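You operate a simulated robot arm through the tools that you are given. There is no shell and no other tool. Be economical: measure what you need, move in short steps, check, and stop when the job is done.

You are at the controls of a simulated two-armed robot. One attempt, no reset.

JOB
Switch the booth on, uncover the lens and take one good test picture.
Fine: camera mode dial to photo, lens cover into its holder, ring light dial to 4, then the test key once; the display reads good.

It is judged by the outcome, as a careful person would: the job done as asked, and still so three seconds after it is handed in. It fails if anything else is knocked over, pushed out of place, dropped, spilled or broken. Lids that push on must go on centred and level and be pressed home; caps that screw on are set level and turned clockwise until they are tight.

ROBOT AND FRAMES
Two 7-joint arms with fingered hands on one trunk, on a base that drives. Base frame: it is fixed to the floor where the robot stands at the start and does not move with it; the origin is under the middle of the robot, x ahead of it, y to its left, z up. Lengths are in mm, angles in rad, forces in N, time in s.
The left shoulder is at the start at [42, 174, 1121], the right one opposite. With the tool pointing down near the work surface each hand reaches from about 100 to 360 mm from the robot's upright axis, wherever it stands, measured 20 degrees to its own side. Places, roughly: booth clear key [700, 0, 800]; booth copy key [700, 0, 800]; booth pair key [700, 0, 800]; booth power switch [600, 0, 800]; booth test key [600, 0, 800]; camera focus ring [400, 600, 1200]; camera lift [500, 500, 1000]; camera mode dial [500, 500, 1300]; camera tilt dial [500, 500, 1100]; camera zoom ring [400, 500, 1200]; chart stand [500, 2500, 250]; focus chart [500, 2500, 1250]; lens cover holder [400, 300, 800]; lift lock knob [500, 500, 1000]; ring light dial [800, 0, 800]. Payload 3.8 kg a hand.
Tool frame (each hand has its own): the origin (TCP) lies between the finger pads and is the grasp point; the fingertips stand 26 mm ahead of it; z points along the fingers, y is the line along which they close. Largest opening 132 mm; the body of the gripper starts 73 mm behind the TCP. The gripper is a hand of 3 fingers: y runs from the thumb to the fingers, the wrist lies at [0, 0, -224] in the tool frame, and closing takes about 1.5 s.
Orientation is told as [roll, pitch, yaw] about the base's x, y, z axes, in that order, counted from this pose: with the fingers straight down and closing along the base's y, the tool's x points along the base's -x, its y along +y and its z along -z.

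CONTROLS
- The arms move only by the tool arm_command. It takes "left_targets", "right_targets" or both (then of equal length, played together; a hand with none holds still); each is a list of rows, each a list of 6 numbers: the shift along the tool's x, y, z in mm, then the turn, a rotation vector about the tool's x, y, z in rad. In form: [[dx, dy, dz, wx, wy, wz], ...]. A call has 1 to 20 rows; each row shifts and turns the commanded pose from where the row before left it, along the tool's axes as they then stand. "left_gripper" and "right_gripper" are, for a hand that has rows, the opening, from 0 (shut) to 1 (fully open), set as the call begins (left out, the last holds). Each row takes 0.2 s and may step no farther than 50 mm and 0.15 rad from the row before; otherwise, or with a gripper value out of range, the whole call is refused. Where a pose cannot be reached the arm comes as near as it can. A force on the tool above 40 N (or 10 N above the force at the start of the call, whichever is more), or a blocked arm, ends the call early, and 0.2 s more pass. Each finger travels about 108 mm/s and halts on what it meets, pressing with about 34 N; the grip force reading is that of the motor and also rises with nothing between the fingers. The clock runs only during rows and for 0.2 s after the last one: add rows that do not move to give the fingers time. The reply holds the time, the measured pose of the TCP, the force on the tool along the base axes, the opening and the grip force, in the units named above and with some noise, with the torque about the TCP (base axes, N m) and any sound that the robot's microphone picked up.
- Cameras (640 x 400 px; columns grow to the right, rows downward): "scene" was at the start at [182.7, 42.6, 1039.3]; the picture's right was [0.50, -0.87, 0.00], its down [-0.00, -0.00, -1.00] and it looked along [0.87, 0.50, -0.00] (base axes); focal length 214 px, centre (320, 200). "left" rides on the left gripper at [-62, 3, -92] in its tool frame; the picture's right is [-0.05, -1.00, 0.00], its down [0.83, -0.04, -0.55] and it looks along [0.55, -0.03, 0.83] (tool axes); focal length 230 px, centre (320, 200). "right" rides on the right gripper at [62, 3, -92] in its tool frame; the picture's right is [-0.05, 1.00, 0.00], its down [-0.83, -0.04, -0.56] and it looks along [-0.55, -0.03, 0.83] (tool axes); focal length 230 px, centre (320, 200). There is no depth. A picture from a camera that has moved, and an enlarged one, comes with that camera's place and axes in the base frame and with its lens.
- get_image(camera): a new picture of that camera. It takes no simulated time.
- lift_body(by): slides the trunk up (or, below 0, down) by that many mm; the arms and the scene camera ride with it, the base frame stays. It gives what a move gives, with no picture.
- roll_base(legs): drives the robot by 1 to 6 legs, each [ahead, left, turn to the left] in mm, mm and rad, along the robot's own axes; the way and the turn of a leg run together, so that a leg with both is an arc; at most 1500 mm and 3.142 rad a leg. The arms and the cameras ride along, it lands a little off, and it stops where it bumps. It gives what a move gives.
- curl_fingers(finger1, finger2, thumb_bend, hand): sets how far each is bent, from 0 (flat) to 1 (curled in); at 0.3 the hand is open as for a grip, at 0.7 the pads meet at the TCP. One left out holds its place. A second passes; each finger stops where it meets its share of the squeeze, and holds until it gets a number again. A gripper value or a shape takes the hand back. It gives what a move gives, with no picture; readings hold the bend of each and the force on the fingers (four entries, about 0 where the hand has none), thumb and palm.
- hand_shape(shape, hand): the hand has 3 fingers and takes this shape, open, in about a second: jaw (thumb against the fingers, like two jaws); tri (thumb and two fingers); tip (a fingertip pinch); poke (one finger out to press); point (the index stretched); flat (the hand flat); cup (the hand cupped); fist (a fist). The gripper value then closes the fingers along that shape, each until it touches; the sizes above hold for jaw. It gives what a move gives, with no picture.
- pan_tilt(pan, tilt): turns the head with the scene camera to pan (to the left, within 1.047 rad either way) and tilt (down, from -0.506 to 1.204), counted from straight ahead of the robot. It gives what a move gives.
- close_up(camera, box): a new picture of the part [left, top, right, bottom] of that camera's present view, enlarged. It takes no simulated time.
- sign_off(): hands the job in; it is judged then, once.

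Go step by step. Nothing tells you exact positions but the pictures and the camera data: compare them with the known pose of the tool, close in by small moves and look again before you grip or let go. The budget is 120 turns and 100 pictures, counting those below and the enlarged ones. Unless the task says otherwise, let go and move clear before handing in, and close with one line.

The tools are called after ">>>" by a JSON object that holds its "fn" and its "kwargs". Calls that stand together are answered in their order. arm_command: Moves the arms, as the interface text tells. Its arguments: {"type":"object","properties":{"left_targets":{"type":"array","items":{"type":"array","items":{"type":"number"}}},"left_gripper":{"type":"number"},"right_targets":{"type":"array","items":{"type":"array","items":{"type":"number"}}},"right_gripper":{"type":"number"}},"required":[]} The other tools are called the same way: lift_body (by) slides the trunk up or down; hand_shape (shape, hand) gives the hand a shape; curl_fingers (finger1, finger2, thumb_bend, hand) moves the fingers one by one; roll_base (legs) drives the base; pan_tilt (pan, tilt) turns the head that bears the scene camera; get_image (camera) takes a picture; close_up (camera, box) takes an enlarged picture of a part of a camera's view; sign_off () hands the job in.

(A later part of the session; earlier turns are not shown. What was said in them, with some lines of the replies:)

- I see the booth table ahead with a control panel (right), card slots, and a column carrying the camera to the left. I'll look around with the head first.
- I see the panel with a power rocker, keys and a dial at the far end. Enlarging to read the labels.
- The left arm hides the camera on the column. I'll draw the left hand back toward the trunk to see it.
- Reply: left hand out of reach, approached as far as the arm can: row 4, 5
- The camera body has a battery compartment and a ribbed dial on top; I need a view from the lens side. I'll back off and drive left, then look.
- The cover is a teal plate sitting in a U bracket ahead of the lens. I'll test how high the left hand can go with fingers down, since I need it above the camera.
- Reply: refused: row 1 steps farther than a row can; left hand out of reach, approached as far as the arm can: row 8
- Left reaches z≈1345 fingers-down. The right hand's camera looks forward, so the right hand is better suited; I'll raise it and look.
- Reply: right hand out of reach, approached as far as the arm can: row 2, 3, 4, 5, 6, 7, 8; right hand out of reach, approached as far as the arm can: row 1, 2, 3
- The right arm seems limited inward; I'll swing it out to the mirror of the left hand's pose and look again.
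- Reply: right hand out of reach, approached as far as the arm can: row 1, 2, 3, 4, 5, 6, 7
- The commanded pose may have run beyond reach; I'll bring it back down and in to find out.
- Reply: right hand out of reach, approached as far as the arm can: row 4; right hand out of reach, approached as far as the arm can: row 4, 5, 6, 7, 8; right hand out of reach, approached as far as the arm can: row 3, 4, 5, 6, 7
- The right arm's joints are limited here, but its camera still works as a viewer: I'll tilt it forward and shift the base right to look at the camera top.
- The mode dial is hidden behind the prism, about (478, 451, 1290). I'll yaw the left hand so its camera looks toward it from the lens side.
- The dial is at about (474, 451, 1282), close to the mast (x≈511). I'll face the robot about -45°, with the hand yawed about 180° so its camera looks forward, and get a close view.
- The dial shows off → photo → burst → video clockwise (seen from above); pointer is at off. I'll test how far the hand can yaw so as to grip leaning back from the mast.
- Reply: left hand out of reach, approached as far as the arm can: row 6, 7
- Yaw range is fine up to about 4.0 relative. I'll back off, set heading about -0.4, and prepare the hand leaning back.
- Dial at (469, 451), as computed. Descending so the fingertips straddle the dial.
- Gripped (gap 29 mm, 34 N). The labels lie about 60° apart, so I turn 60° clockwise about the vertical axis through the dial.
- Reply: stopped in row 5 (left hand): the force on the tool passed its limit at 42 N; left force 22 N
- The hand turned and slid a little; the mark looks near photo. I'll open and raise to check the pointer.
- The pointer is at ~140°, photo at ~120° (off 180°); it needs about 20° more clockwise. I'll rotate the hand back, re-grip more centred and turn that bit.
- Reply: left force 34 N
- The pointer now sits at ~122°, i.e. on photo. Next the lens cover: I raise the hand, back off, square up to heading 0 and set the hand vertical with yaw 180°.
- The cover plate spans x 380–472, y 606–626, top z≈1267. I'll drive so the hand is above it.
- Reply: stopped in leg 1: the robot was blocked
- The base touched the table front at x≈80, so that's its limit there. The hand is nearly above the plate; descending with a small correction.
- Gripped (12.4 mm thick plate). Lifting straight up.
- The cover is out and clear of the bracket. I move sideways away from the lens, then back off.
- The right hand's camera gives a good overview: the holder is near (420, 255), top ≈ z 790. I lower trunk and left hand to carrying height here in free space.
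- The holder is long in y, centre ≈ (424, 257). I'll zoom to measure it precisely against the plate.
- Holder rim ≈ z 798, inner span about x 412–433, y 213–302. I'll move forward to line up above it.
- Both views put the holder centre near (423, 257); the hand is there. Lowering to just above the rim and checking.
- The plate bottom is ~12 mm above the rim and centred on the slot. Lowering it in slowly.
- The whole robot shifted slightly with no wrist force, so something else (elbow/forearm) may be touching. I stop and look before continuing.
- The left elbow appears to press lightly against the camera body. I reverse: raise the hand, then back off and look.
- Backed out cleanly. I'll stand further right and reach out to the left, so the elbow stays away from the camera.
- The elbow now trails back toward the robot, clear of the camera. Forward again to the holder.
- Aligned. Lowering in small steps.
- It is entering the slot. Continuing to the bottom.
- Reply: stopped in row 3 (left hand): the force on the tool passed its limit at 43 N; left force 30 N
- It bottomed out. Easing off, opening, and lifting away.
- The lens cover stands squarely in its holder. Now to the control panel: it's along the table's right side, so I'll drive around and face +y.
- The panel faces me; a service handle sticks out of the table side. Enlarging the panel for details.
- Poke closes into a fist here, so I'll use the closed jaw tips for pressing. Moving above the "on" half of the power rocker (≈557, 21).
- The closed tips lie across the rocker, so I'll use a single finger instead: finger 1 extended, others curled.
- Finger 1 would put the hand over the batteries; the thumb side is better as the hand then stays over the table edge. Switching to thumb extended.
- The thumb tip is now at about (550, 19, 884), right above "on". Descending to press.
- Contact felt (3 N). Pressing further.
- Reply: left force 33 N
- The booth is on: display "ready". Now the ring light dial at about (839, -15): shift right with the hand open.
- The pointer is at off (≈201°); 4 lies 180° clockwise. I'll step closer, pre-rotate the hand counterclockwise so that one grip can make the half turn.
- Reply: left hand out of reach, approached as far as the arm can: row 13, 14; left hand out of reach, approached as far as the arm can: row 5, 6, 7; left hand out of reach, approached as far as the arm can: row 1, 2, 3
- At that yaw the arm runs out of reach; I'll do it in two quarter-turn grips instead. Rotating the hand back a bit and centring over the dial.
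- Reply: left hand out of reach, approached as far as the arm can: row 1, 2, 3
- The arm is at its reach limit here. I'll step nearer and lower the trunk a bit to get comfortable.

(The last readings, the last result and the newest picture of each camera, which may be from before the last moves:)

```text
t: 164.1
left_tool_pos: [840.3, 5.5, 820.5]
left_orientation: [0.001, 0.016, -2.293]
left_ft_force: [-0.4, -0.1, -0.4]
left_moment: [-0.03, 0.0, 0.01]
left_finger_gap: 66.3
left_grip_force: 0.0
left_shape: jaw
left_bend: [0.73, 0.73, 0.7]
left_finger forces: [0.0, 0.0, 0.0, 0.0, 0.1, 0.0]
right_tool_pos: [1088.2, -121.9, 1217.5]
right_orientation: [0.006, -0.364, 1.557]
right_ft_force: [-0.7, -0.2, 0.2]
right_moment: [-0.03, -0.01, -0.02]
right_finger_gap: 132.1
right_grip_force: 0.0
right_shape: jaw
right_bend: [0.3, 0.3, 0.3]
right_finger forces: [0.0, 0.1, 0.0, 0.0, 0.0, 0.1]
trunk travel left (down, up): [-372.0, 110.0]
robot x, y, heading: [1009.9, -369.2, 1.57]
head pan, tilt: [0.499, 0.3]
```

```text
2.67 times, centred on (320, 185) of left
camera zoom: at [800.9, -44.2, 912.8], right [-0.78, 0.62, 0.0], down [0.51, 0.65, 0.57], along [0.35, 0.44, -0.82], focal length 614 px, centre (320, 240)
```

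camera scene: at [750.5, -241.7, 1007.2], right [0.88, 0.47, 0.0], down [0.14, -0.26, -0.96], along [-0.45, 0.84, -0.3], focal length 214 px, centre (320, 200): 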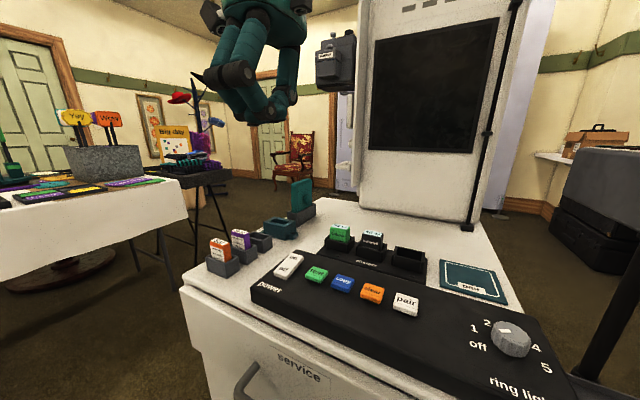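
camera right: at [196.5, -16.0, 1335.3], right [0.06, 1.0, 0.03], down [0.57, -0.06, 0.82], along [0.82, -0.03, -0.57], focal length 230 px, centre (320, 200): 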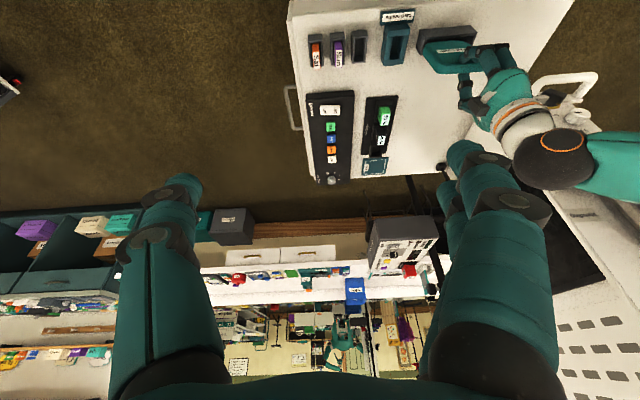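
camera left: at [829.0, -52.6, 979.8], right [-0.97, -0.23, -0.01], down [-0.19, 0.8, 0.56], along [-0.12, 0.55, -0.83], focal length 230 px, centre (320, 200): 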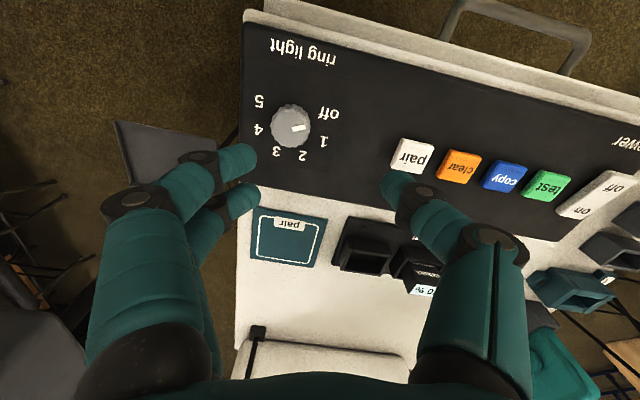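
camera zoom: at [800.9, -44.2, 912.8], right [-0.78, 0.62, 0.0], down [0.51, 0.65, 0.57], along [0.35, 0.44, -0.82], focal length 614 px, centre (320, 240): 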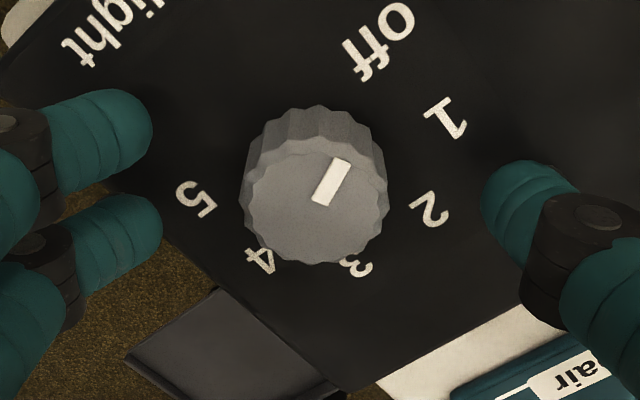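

>>> {"fn": "arm_command", "kwargs": {"left_targets": [[3, 0, 3, 0, 0, 0], [0, 0, 3, 0, 0, 0], [0, 0, 0, 0, 0, 0]]}}

>>> {"fn": "arm_command", "kwargs": {"left_targets": [[0, 0, 0, 0, 0, 0], [0, 0, 0, 0, 0, 0], [0, 0, 0, 0, 0, 0], [0, 0, 0, 0, 0, 0], [0, 0, 0, 0, 0, 0]], "left_gripper": 0.0}}

```text
t: 164.9
left_tool_pos: [844.6, 8.0, 816.1]
left_orientation: [0.0, 0.017, -2.294]
left_ft_force: [-0.8, -1.6, 14.2]
left_moment: [-0.45, -0.36, -0.07]
left_finger_gap: 65.9
left_grip_force: 0.1
left_shape: jaw
left_bend: [0.74, 0.73, 0.7]
left_finger forces: [8.6, 4.7, 0.0, 0.0, 0.1, 0.1]
right_tool_pos: [1089.2, -123.1, 1218.6]
right_orientation: [0.009, -0.366, 1.556]
right_ft_force: [-0.2, -0.1, 0.6]
right_moment: [0.02, 0.02, 0.02]
right_finger_gap: 131.9
right_grip_force: 0.1
right_shape: jaw
right_bend: [0.3, 0.3, 0.3]
right_finger forces: [0.0, 0.0, 0.0, 0.0, 0.0, 0.0]
trunk travel left (down, up): [-372.0, 110.0]
robot x, y, heading: [1013.4, -366.7, 1.566]
head pan, tilt: [0.499, 0.3]
```

```text
t: 166.1
left_tool_pos: [838.5, 13.0, 817.7]
left_orientation: [-0.012, 0.018, -2.289]
left_ft_force: [-11.0, 4.9, 10.3]
left_moment: [0.18, 0.39, 0.0]
left_finger_gap: 19.9
left_grip_force: 34.2
left_shape: jaw
left_bend: [0.75, 0.76, 0.7]
left_finger forces: [16.1, 9.1, 0.0, 0.1, 47.6, 0.0]
right_tool_pos: [1087.2, -121.8, 1217.7]
right_orientation: [0.008, -0.364, 1.556]
right_ft_force: [0.5, -0.9, 0.0]
right_moment: [0.02, 0.0, 0.0]
right_finger_gap: 131.8
right_grip_force: 0.0
right_shape: jaw
right_bend: [0.3, 0.3, 0.3]
right_finger forces: [0.0, 0.0, 0.1, 0.0, 0.0, 0.1]
trunk travel left (down, up): [-372.0, 110.0]
robot x, y, heading: [1008.9, -370.0, 1.567]
head pan, tilt: [0.499, 0.3]
stopped in row 5 (left hand): the force on the tool passed its limit at 41 N (the readings are from after the stop); the commanded pose is now the measured one
```

>>> {"fn": "close_up", "kwargs": {"camera": "left", "box": [230, 110, 410, 260]}}

```text
2.67 times, centred on (320, 185) of left
camera zoom: at [800.5, -38.9, 908.5], right [-0.79, 0.62, 0.01], down [0.51, 0.64, 0.57], along [0.35, 0.45, -0.82], focal length 614 px, centre (320, 240)
```

zoom: 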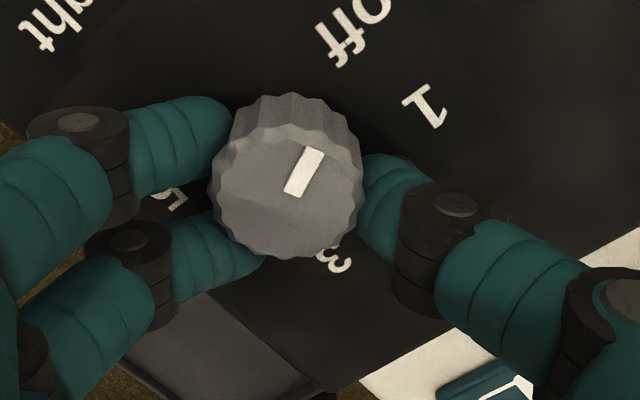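

A good three-point grip on the dial. Turning 90° clockwise about the dial's axis.

>>> {"fn": "arm_command", "kwargs": {"left_targets": [[0.93, 0.07, -1.5, 0, 0, 0.143], [0.93, 0.07, 0, 0, 0, 0.143], [0.93, 0.07, 0, 0, 0, 0.143], [0.93, 0.07, 0, 0, 0, 0.143], [0.93, 0.07, 0, 0, 0, 0.143], [0.93, 0.07, 0, 0, 0, 0.143], [0.93, 0.07, 0, 0, 0, 0.143], [0.93, 0.07, 0, 0, 0, 0.143], [0.93, 0.07, 0, 0, 0, 0.143], [0.93, 0.07, 0, 0, 0, 0.143], [0.93, 0.07, 0, 0, 0, 0.143]]}}

```text
t: 168.5
left_tool_pos: [852.5, 9.0, 816.8]
left_orientation: [-0.016, -0.004, 2.415]
left_ft_force: [4.4, -8.3, -8.4]
left_moment: [-0.18, -0.05, 0.1]
left_finger_gap: 18.7
left_grip_force: 33.7
left_shape: jaw
left_bend: [0.74, 0.76, 0.7]
left_finger forces: [18.4, 17.5, 0.1, 0.0, 27.1, 0.0]
right_tool_pos: [1088.9, -122.6, 1216.5]
right_orientation: [0.006, -0.366, 1.557]
right_ft_force: [0.0, 0.8, 0.4]
right_moment: [-0.01, 0.0, -0.01]
right_finger_gap: 131.8
right_grip_force: 0.1
right_shape: jaw
right_bend: [0.3, 0.3, 0.3]
right_finger forces: [0.0, 0.1, 0.1, 0.0, 0.0, 0.1]
trunk travel left (down, up): [-372.0, 110.0]
robot x, y, heading: [1011.0, -368.1, 1.568]
head pan, tilt: [0.499, 0.3]
```

The quarter turn went smoothly; continuing with the same grip.

>>> {"fn": "arm_command", "kwargs": {"left_targets": [[0.93, 0.07, 0, 0, 0, 0.143], [0.93, 0.07, 0, 0, 0, 0.143], [0.93, 0.07, 0, 0, 0, 0.143], [0.93, 0.07, 0, 0, 0, 0.143], [0.93, 0.07, 0, 0, 0, 0.143], [0.93, 0.07, 0, 0, 0, 0.143], [0.93, 0.07, 0, 0, 0, 0.143]]}}

>>> {"fn": "close_up", "kwargs": {"camera": "left", "box": [230, 110, 410, 260]}}

```text
t: 170.1
left_tool_pos: [851.3, -1.5, 817.3]
left_orientation: [-0.003, -0.008, 1.416]
left_ft_force: [-5.0, -30.7, -10.7]
left_moment: [-0.56, 0.07, 0.32]
left_finger_gap: 18.3
left_grip_force: 33.8
left_shape: jaw
left_bend: [0.74, 0.75, 0.7]
left_finger forces: [15.4, 26.7, 0.0, 0.1, 29.7, 0.0]
right_tool_pos: [1086.1, -125.1, 1217.2]
right_orientation: [0.005, -0.366, 1.557]
right_ft_force: [0.7, -0.5, -0.5]
right_moment: [-0.02, 0.03, 0.05]
right_finger_gap: 131.8
right_grip_force: 0.0
right_shape: jaw
right_bend: [0.3, 0.3, 0.3]
right_finger forces: [0.1, 0.1, 0.0, 0.1, 0.0, 0.1]
trunk travel left (down, up): [-372.0, 110.0]
robot x, y, heading: [1014.5, -369.6, 1.571]
head pan, tilt: [0.499, 0.3]
```

```text
2.67 times, centred on (320, 185) of left
camera zoom: at [855.8, 59.5, 911.1], right [0.99, -0.1, 0.0], down [-0.09, -0.83, 0.55], along [-0.05, -0.55, -0.84], focal length 614 px, centre (320, 240)
```

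zoom: 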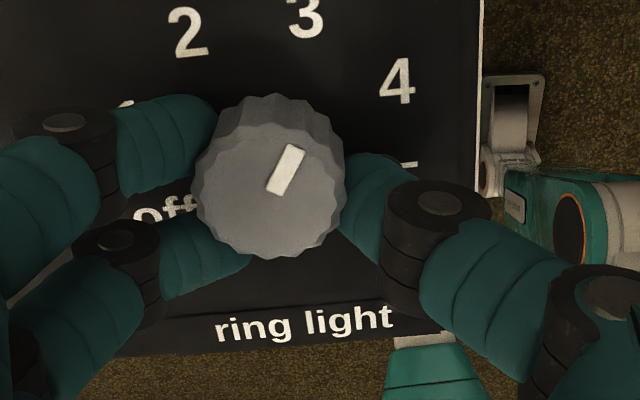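

Pointer at ~60° now, heading to 4 at ~26°. Relieving the side force and turning the remaining 34°.

>>> {"fn": "arm_command", "kwargs": {"left_targets": [[3, 0, 0, 0, 0, 0], [0.96, 0.07, 0, 0, 0, 0.148], [0.96, 0.07, 0, 0, 0, 0.148], [0.96, 0.07, 0, 0, 0, 0.148], [0.96, 0.07, 0, 0, 0, 0.148]]}}

>>> {"fn": "close_up", "kwargs": {"camera": "left", "box": [230, 110, 410, 260]}}

```text
t: 171.3
left_tool_pos: [846.8, -4.8, 817.9]
left_orientation: [0.008, -0.012, 0.829]
left_ft_force: [-18.7, -23.6, -3.7]
left_moment: [-0.41, 0.33, 0.35]
left_finger_gap: 18.5
left_grip_force: 34.0
left_shape: jaw
left_bend: [0.74, 0.75, 0.7]
left_finger forces: [15.1, 26.8, 0.1, 0.0, 32.8, 0.1]
right_tool_pos: [1085.5, -124.4, 1217.8]
right_orientation: [0.005, -0.366, 1.559]
right_ft_force: [-0.7, 0.1, 0.8]
right_moment: [-0.01, 0.02, 0.0]
right_finger_gap: 131.6
right_grip_force: 0.0
right_shape: jaw
right_bend: [0.3, 0.3, 0.3]
right_finger forces: [0.1, 0.1, 0.0, 0.0, 0.0, 0.0]
trunk travel left (down, up): [-372.0, 110.0]
robot x, y, heading: [1008.3, -367.0, 1.569]
head pan, tilt: [0.499, 0.3]
```

```text
2.67 times, centred on (320, 185) of left
camera zoom: at [884.7, 40.9, 910.9], right [0.77, -0.64, -0.01], down [-0.53, -0.65, 0.55], along [-0.35, -0.42, -0.84], focal length 614 px, centre (320, 240)
```

zoom: 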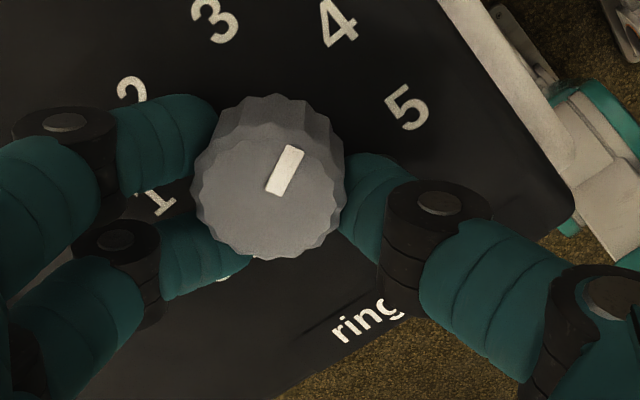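

The pointer is on 4. Releasing and lifting off.

>>> {"fn": "arm_command", "kwargs": {"left_targets": [[0, 0, 0, 0, 0, 0], [0, 0, 0, 0, 0, 0], [0, 0, 0, 0, 0, 0], [0, 0, -20, 0, 0, 0], [0, 0, -30, 0, 0, 0], [0, 0, -40, 0, 0, 0]], "left_gripper": 0.5}}

>>> {"fn": "close_up", "kwargs": {"camera": "left", "box": [240, 80, 400, 240]}}

```text
t: 172.7
left_tool_pos: [849.8, -2.6, 908.5]
left_orientation: [0.006, -0.019, 0.829]
left_ft_force: [-0.5, 0.4, -0.6]
left_moment: [-0.02, 0.01, 0.01]
left_finger_gap: 65.2
left_grip_force: 0.1
left_shape: jaw
left_bend: [0.73, 0.73, 0.7]
left_finger forces: [0.0, 0.0, 0.0, 0.0, 0.0, 0.0]
right_tool_pos: [1087.8, -123.1, 1217.7]
right_orientation: [0.007, -0.364, 1.557]
right_ft_force: [-0.2, 0.7, -0.4]
right_moment: [0.0, 0.0, -0.02]
right_finger_gap: 131.8
right_grip_force: 0.2
right_shape: jaw
right_bend: [0.3, 0.3, 0.3]
right_finger forces: [0.0, 0.0, 0.0, 0.0, 0.0, 0.0]
trunk travel left (down, up): [-372.0, 110.0]
robot x, y, heading: [1011.5, -367.8, 1.566]
head pan, tilt: [0.499, 0.3]
```

```text
2.50 times, centred on (320, 160) of left
camera zoom: at [887.4, 42.1, 1003.3], right [0.77, -0.64, -0.01], down [-0.53, -0.65, 0.54], along [-0.35, -0.41, -0.84], focal length 575 px, centre (320, 300)
```

zoom: 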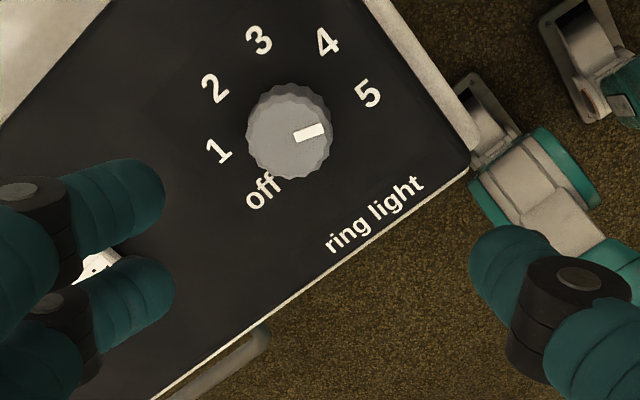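

On release the dial slipped on to 5, due to side load. I'll re-grip with the natural grip centre aligned, turn 45° counterclockwise, and unload before releasing.

>>> {"fn": "arm_command", "kwargs": {"left_targets": [[-0.75, 4.2, 0, 0, 0, 0], [0, 0, 30, 0, 0, 0], [0, 0, 30, 0, 0, 0], [0, 0, 20, 0, 0, 0], [0, 0, 9, 0, 0, 0], [0, 0, 0, 0, 0, 0]]}}

>>> {"fn": "arm_command", "kwargs": {"left_targets": [[0, 0, 0, 0, 0, 0], [0, 0, 0, 0, 0, 0], [0, 0, 0, 0, 0, 0], [0, 0, 0, 0, 0, 0], [0, 0, 0, 0, 0, 0]], "left_gripper": 0.0}}

```text
t: 174.1
left_tool_pos: [849.5, 1.9, 817.1]
left_orientation: [0.008, -0.017, 0.828]
left_ft_force: [0.0, 0.0, -0.6]
left_moment: [0.02, 0.02, -0.01]
left_finger_gap: 65.4
left_grip_force: 0.2
left_shape: jaw
left_bend: [0.73, 0.73, 0.7]
left_finger forces: [0.1, 0.6, 0.1, 0.1, 0.0, 0.1]
right_tool_pos: [1088.8, -121.4, 1217.3]
right_orientation: [0.006, -0.365, 1.557]
right_ft_force: [-0.1, -1.1, -0.7]
right_moment: [0.0, 0.01, -0.01]
right_finger_gap: 132.0
right_grip_force: 0.1
right_shape: jaw
right_bend: [0.3, 0.3, 0.3]
right_finger forces: [0.0, 0.1, 0.1, 0.0, 0.1, 0.0]
trunk travel left (down, up): [-372.0, 110.0]
robot x, y, heading: [1011.1, -367.8, 1.569]
head pan, tilt: [0.499, 0.3]
```

```text
t: 175.3
left_tool_pos: [850.9, 1.3, 817.5]
left_orientation: [0.007, -0.018, 0.826]
left_ft_force: [8.6, -0.8, -0.5]
left_moment: [-0.11, -0.2, 0.0]
left_finger_gap: 16.9
left_grip_force: 34.7
left_shape: jaw
left_bend: [0.72, 0.75, 0.7]
left_finger forces: [15.7, 11.9, 0.1, 0.0, 37.1, 0.0]
right_tool_pos: [1089.4, -122.1, 1217.3]
right_orientation: [0.008, -0.365, 1.557]
right_ft_force: [0.2, 0.3, -0.7]
right_moment: [0.0, 0.01, 0.0]
right_finger_gap: 131.9
right_grip_force: 0.1
right_shape: jaw
right_bend: [0.3, 0.3, 0.3]
right_finger forces: [0.1, 0.0, 0.0, 0.0, 0.1, 0.0]
trunk travel left (down, up): [-372.0, 110.0]
robot x, y, heading: [1010.3, -371.7, 1.57]
head pan, tilt: [0.499, 0.3]
```

>>> {"fn": "arm_command", "kwargs": {"left_targets": [[-0.7, -0.7, 0, 0, 0, 0], [-1.04, 0.2, 0, 0, 0, -0.131], [-1.04, 0.2, 0, 0, 0, -0.131], [-1.04, 0.2, 0, 0, 0, -0.131], [-1.04, 0.2, 0, 0, 0, -0.131], [-1.04, 0.2, 0, 0, 0, -0.131], [-1.04, 0.2, 0, 0, 0, -0.131], [0, 0, 0, 0, 0, 0]]}}

```text
t: 177.1
left_tool_pos: [849.9, 8.9, 817.4]
left_orientation: [-0.007, -0.017, 1.618]
left_ft_force: [2.2, 2.8, -15.4]
left_moment: [0.1, -0.05, -0.04]
left_finger_gap: 16.0
left_grip_force: 34.0
left_shape: jaw
left_bend: [0.72, 0.75, 0.7]
left_finger forces: [16.0, 12.2, 0.0, 0.1, 29.7, 0.0]
right_tool_pos: [1087.2, -121.4, 1216.6]
right_orientation: [0.006, -0.363, 1.557]
right_ft_force: [0.3, 0.5, -0.5]
right_moment: [0.01, 0.0, -0.01]
right_finger_gap: 131.8
right_grip_force: 0.1
right_shape: jaw
right_bend: [0.3, 0.3, 0.3]
right_finger forces: [0.1, 0.0, 0.1, 0.0, 0.0, 0.1]
trunk travel left (down, up): [-372.0, 110.0]
robot x, y, heading: [1009.8, -366.8, 1.565]
head pan, tilt: [0.499, 0.3]
```

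Side forces are now small. Releasing gently and lifting.

>>> {"fn": "arm_command", "kwargs": {"left_targets": [[0, 0, 1, 0, 0, 0], [0, 0, 0, 0, 0, 0]]}}

>>> {"fn": "arm_command", "kwargs": {"left_targets": [[0, 0, 0, 0, 0, 0], [0, 0, 0, 0, 0, 0], [0, 0, 0, 0, 0, 0], [0, 0, -20, 0, 0, 0], [0, 0, -35, 0, 0, 0], [0, 0, -35, 0, 0, 0]], "left_gripper": 0.5}}

>>> {"fn": "close_up", "kwargs": {"camera": "left", "box": [240, 80, 400, 240]}}

```text
t: 177.7
left_tool_pos: [851.9, 8.7, 818.9]
left_orientation: [-0.008, -0.016, 1.615]
left_ft_force: [2.7, 4.7, -12.0]
left_moment: [0.12, -0.06, -0.04]
left_finger_gap: 16.4
left_grip_force: 33.7
left_shape: jaw
left_bend: [0.72, 0.75, 0.7]
left_finger forces: [17.1, 12.0, 0.2, 0.0, 30.3, 0.1]
right_tool_pos: [1086.8, -121.4, 1218.4]
right_orientation: [0.009, -0.363, 1.558]
right_ft_force: [-0.7, 0.2, 0.8]
right_moment: [-0.01, 0.03, 0.03]
right_finger_gap: 131.9
right_grip_force: 0.0
right_shape: jaw
right_bend: [0.3, 0.3, 0.3]
right_finger forces: [0.0, 0.0, 0.1, 0.1, 0.0, 0.1]
trunk travel left (down, up): [-372.0, 110.0]
robot x, y, heading: [1010.9, -368.2, 1.571]
head pan, tilt: [0.499, 0.3]
```

```text
t: 179.1
left_tool_pos: [851.2, 9.0, 906.7]
left_orientation: [-0.008, -0.017, 1.614]
left_ft_force: [-0.8, -0.1, -0.6]
left_moment: [0.03, 0.01, -0.03]
left_finger_gap: 65.4
left_grip_force: 0.0
left_shape: jaw
left_bend: [0.73, 0.73, 0.7]
left_finger forces: [0.0, 0.0, 0.0, 0.0, 0.1, 0.0]
right_tool_pos: [1089.4, -123.0, 1218.8]
right_orientation: [0.007, -0.364, 1.557]
right_ft_force: [0.5, -0.6, -0.6]
right_moment: [0.01, 0.05, -0.03]
right_finger_gap: 132.1
right_grip_force: 0.1
right_shape: jaw
right_bend: [0.3, 0.3, 0.3]
right_finger forces: [0.1, 0.1, 0.0, 0.1, 0.0, 0.0]
trunk travel left (down, up): [-372.0, 110.0]
robot x, y, heading: [1010.8, -369.2, 1.57]
head pan, tilt: [0.499, 0.3]
```

```text
2.50 times, centred on (320, 160) of left
camera zoom: at [842.5, 68.2, 1001.8], right [1.0, 0.09, 0.01], down [0.07, -0.84, 0.54], along [0.06, -0.54, -0.84], focal length 575 px, centre (320, 300)
```

zoom: 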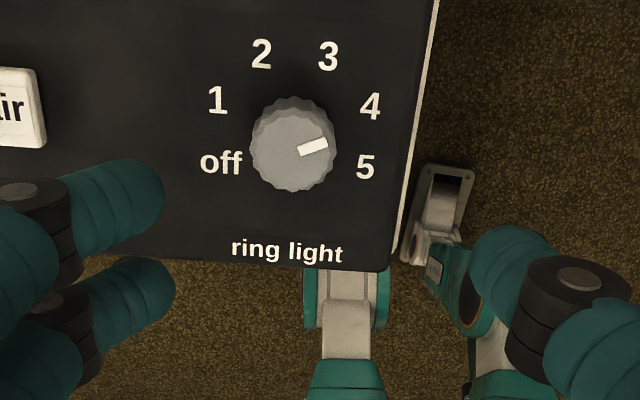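

The ring light is on 4. Now the test key at about (609, 7): drive back left, yaw the hand as before, and extend only the thumb.

>>> {"fn": "roll_base", "kwargs": {"legs": [[-50, 0, 0], [0, 215, 0]]}}

>>> {"fn": "arm_command", "kwargs": {"left_targets": [[0, 0, -10, 0, 0, -0.139], [0, 0, 0, 0, 0, -0.139], [0, 0, 0, 0, 0, -0.139], [0, 0, 0, 0, 0, -0.139], [0, 0, 0, 0, 0, -0.139], [0, 0, 0, 0, 0, -0.139], [0, 0, 0, 0, 0, -0.139], [0, 0, 0, 0, 0, -0.139], [0, 0, 0, 0, 0, -0.139], [0, 0, 0, 0, 0, -0.139], [0, 0, 0, 0, 0, -0.138]], "left_gripper": 1.0}}

>>> {"fn": "curl_fingers", "kwargs": {"hand": "left", "finger1": 1.0, "finger2": 1.0, "thumb_bend": 0.3}}

```text
t: 182.1
left_tool_pos: [633.8, -41.5, 906.7]
left_orientation: [-0.009, -0.015, 1.618]
left_ft_force: [-0.7, -0.4, -0.6]
left_moment: [0.01, -0.01, 0.0]
left_finger_gap: 65.5
left_grip_force: 0.0
left_shape: jaw
left_bend: [0.73, 0.73, 0.7]
left_finger forces: [0.1, 0.0, 0.0, 0.0, 0.0, 0.1]
right_tool_pos: [870.9, -172.6, 1217.9]
right_orientation: [0.007, -0.365, 1.559]
right_ft_force: [-0.5, 0.1, -0.3]
right_moment: [0.0, -0.03, -0.02]
right_finger_gap: 131.9
right_grip_force: 0.0
right_shape: jaw
right_bend: [0.3, 0.3, 0.3]
right_finger forces: [0.0, 0.1, 0.1, 0.0, 0.1, 0.0]
trunk travel left (down, up): [-372.0, 110.0]
robot x, y, heading: [791.7, -422.0, 1.572]
head pan, tilt: [0.499, 0.3]
```

```text
t: 184.5
left_tool_pos: [632.9, -42.4, 917.5]
left_orientation: [-0.016, 0.005, -3.136]
left_ft_force: [0.4, 0.1, 0.1]
left_moment: [0.01, 0.01, -0.01]
left_finger_gap: 131.7
left_grip_force: 0.1
left_shape: jaw
left_bend: [0.3, 0.3, 0.3]
left_finger forces: [0.0, 0.1, 0.0, 0.0, 0.1, 0.0]
right_tool_pos: [871.5, -174.1, 1217.4]
right_orientation: [0.007, -0.366, 1.56]
right_ft_force: [0.1, 0.6, 0.2]
right_moment: [-0.03, 0.01, 0.01]
right_finger_gap: 131.6
right_grip_force: 0.1
right_shape: jaw
right_bend: [0.3, 0.3, 0.3]
right_finger forces: [0.1, 0.1, 0.1, 0.0, 0.0, 0.0]
trunk travel left (down, up): [-372.0, 110.0]
robot x, y, heading: [793.4, -418.3, 1.572]
head pan, tilt: [0.499, 0.3]
```

```text
t: 185.5
left_tool_pos: [632.2, -42.3, 917.6]
left_orientation: [-0.02, 0.006, -3.14]
left_ft_force: [-1.6, -0.9, 0.0]
left_moment: [0.0, -0.03, 0.0]
left_finger_gap: 57.6
left_grip_force: 0.0
left_shape: fingers
left_bend: [1.0, 1.0, 0.3]
left_finger forces: [0.1, 0.0, 0.0, 0.0, 0.0, 0.1]
right_tool_pos: [871.2, -174.1, 1217.8]
right_orientation: [0.008, -0.366, 1.561]
right_ft_force: [-0.2, 0.3, -0.7]
right_moment: [0.0, 0.0, 0.01]
right_finger_gap: 131.8
right_grip_force: 0.1
right_shape: jaw
right_bend: [0.3, 0.3, 0.3]
right_finger forces: [0.0, 0.1, 0.0, 0.1, 0.0, 0.0]
trunk travel left (down, up): [-372.0, 110.0]
robot x, y, heading: [796.4, -420.7, 1.571]
head pan, tilt: [0.499, 0.3]
```

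>>> {"fn": "arm_command", "kwargs": {"left_targets": [[-18, 28, 0, 0, 0, 0], [0, 0, 30, 0, 0, 0], [0, 0, 30, 0, 0, 0], [0, 0, 12, 0, 0, 0], [0, 0, 0, 0, 0, 0]]}}

>>> {"fn": "close_up", "kwargs": {"camera": "scene", "box": [220, 120, 420, 320]}}

```text
t: 186.7
left_tool_pos: [616.3, -71.5, 845.6]
left_orientation: [-0.019, 0.007, -3.141]
left_ft_force: [0.0, 0.3, -0.3]
left_moment: [0.0, 0.0, 0.03]
left_finger_gap: 57.8
left_grip_force: 0.2
left_shape: fingers
left_bend: [1.0, 1.0, 0.3]
left_finger forces: [0.0, 0.0, 0.0, 0.0, 0.1, 0.0]
right_tool_pos: [872.3, -172.7, 1218.1]
right_orientation: [0.006, -0.365, 1.561]
right_ft_force: [1.1, 0.0, 0.0]
right_moment: [0.05, 0.02, 0.03]
right_finger_gap: 131.9
right_grip_force: 0.1
right_shape: jaw
right_bend: [0.3, 0.3, 0.3]
right_finger forces: [0.0, 0.0, 0.0, 0.1, 0.1, 0.1]
trunk travel left (down, up): [-372.0, 110.0]
robot x, y, heading: [795.1, -417.0, 1.574]
head pan, tilt: [0.499, 0.3]
```

```text
2.00 times, centred on (320, 220) of scene
camera zoom: at [751.8, -245.6, 946.3], right [0.88, 0.48, 0.0], down [0.14, -0.26, -0.96], along [-0.46, 0.84, -0.3], focal length 429 px, centre (320, 160)
```

zoom: 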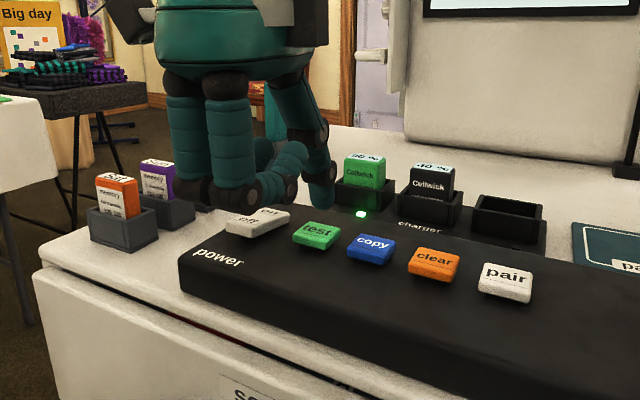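

The thumb tip is over the test key. Pressing it once.

>>> {"fn": "arm_command", "kwargs": {"left_targets": [[-2, 0, 10, 0, 0, 0], [0, 0, 8, 0, 0, 0], [0, 0, 3, 0, 0, 0], [0, 0, 3, 0, 0, 0]]}}

```text
t: 187.7
left_tool_pos: [614.6, -71.0, 820.4]
left_orientation: [-0.019, 0.007, -3.14]
left_ft_force: [0.0, -1.1, 2.2]
left_moment: [0.12, 0.0, 0.03]
left_finger_gap: 58.0
left_grip_force: 1.1
left_shape: fingers
left_bend: [1.0, 1.0, 0.3]
left_finger forces: [0.0, 0.0, 0.1, 0.1, 1.9, 0.1]
right_tool_pos: [871.2, -173.7, 1216.9]
right_orientation: [0.008, -0.366, 1.56]
right_ft_force: [1.1, -0.1, 0.5]
right_moment: [0.0, 0.01, 0.05]
right_finger_gap: 132.1
right_grip_force: 0.0
right_shape: jaw
right_bend: [0.3, 0.3, 0.3]
right_finger forces: [0.0, 0.1, 0.0, 0.0, 0.0, 0.1]
trunk travel left (down, up): [-372.0, 110.0]
robot x, y, heading: [790.6, -418.8, 1.573]
head pan, tilt: [0.499, 0.3]
heard: click
```

A click was heard at light force: the key registered. Lifting off straight away and checking the display.

>>> {"fn": "arm_command", "kwargs": {"left_targets": [[0, 0, -30, 0, 0, 0], [0, 0, -40, 0, 0, 0], [0, 40, -20, 0, 0, 0], [0, 40, 0, 0, 0, 0], [0, 0, 0, 0, 0, 0], [0, 0, 0, 0, 0, 0], [0, 0, 0, 0, 0, 0], [0, 0, 0, 0, 0, 0], [0, 0, 0, 0, 0, 0], [0, 0, 0, 0, 0, 0]]}}

>>> {"fn": "pan_tilt", "kwargs": {"pan": 0.4, "tilt": 0.0}}

>>> {"fn": "get_image", "kwargs": {"camera": "scene"}}

```text
t: 189.9
left_tool_pos: [612.2, -122.1, 910.2]
left_orientation: [-0.018, 0.008, -3.138]
left_ft_force: [-0.4, 0.0, 0.1]
left_moment: [-0.02, -0.03, 0.0]
left_finger_gap: 57.8
left_grip_force: 0.1
left_shape: fingers
left_bend: [1.0, 1.0, 0.3]
left_finger forces: [0.0, 0.0, 0.0, 0.0, 0.0, 0.0]
left hand out of reach, approached as far as the arm can: row 4
right_tool_pos: [872.3, -173.7, 1218.6]
right_orientation: [0.007, -0.364, 1.561]
right_ft_force: [0.6, -0.2, 0.0]
right_moment: [-0.02, 0.01, 0.0]
right_finger_gap: 132.1
right_grip_force: 0.1
right_shape: jaw
right_bend: [0.3, 0.3, 0.3]
right_finger forces: [0.1, 0.1, 0.0, 0.0, 0.0, 0.1]
trunk travel left (down, up): [-372.0, 110.0]
robot x, y, heading: [793.9, -420.2, 1.573]
head pan, tilt: [0.499, 0.3]
```

```text
t: 190.7
left_tool_pos: [612.1, -122.4, 909.2]
left_orientation: [-0.018, 0.007, -3.138]
left_ft_force: [0.6, 0.0, -0.6]
left_moment: [-0.03, 0.01, -0.04]
left_finger_gap: 57.7
left_grip_force: 0.0
left_shape: fingers
left_bend: [1.0, 1.0, 0.3]
left_finger forces: [0.1, 0.0, 0.0, 0.0, 0.0, 0.0]
right_tool_pos: [871.0, -173.4, 1218.1]
right_orientation: [0.007, -0.365, 1.561]
right_ft_force: [0.0, 0.8, -0.6]
right_moment: [0.0, 0.04, -0.01]
right_finger_gap: 131.9
right_grip_force: 0.1
right_shape: jaw
right_bend: [0.3, 0.3, 0.3]
right_finger forces: [0.0, 0.0, 0.0, 0.1, 0.0, 0.0]
trunk travel left (down, up): [-372.0, 110.0]
robot x, y, heading: [793.8, -417.8, 1.572]
head pan, tilt: [0.4, 0.0]
```

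```text
3 pictures are left
camera scene: at [761.5, -244.6, 973.9], right [0.92, 0.39, 0.0], down [0.0, 0.0, -1.0], along [-0.39, 0.92, 0.0], focal length 214 px, centre (320, 200)
```

scene: 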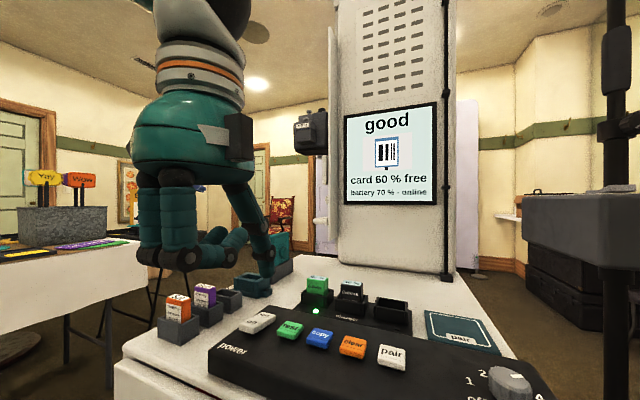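

The display reads "good" with the picture shown. I'll back the robot away to clear the booth, then hand in.

>>> {"fn": "roll_base", "kwargs": {"legs": [[-150, 0, 0]]}}

>>> {"fn": "get_image", "kwargs": {"camera": "scene"}}

```text
t: 192.1
left_tool_pos: [613.2, -273.4, 909.7]
left_orientation: [-0.019, 0.006, -3.14]
left_ft_force: [-0.3, -0.9, 0.2]
left_moment: [0.01, -0.02, 0.0]
left_finger_gap: 57.7
left_grip_force: 0.1
left_shape: fingers
left_bend: [1.0, 1.0, 0.3]
left_finger forces: [0.0, 0.1, 0.1, 0.0, 0.1, 0.0]
right_tool_pos: [871.4, -326.2, 1216.4]
right_orientation: [0.007, -0.364, 1.558]
right_ft_force: [1.2, -0.3, -0.4]
right_moment: [0.04, 0.02, 0.01]
right_finger_gap: 131.9
right_grip_force: 0.1
right_shape: jaw
right_bend: [0.3, 0.3, 0.3]
right_finger forces: [0.0, 0.1, 0.1, 0.1, 0.1, 0.0]
trunk travel left (down, up): [-372.0, 110.0]
robot x, y, heading: [793.0, -573.7, 1.569]
head pan, tilt: [0.4, 0.0]
```

```text
2 pictures are left
camera scene: at [761.9, -396.9, 974.1], right [0.92, 0.39, 0.0], down [0.0, 0.0, -1.0], along [-0.39, 0.92, 0.0], focal length 214 px, centre (320, 200)
```

scene: 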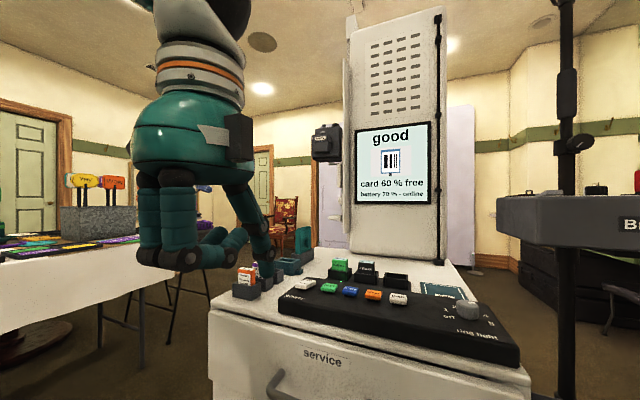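

The display still reads "good", the cover is in its holder and the robot is clear of the booth. Handing in.

>>> {"fn": "sign_off", "kwargs": {}}

```text
The job is handed in.
```

The booth is on and the test picture is taken: mode dial at photo, lens cover in its holder, ring light at 4, test key pressed once, and the display reads "good". While I was lowering the cover, the left arm pressed on something, probably the camera body. I backed off at once, and the camera looked level and in place afterwards.
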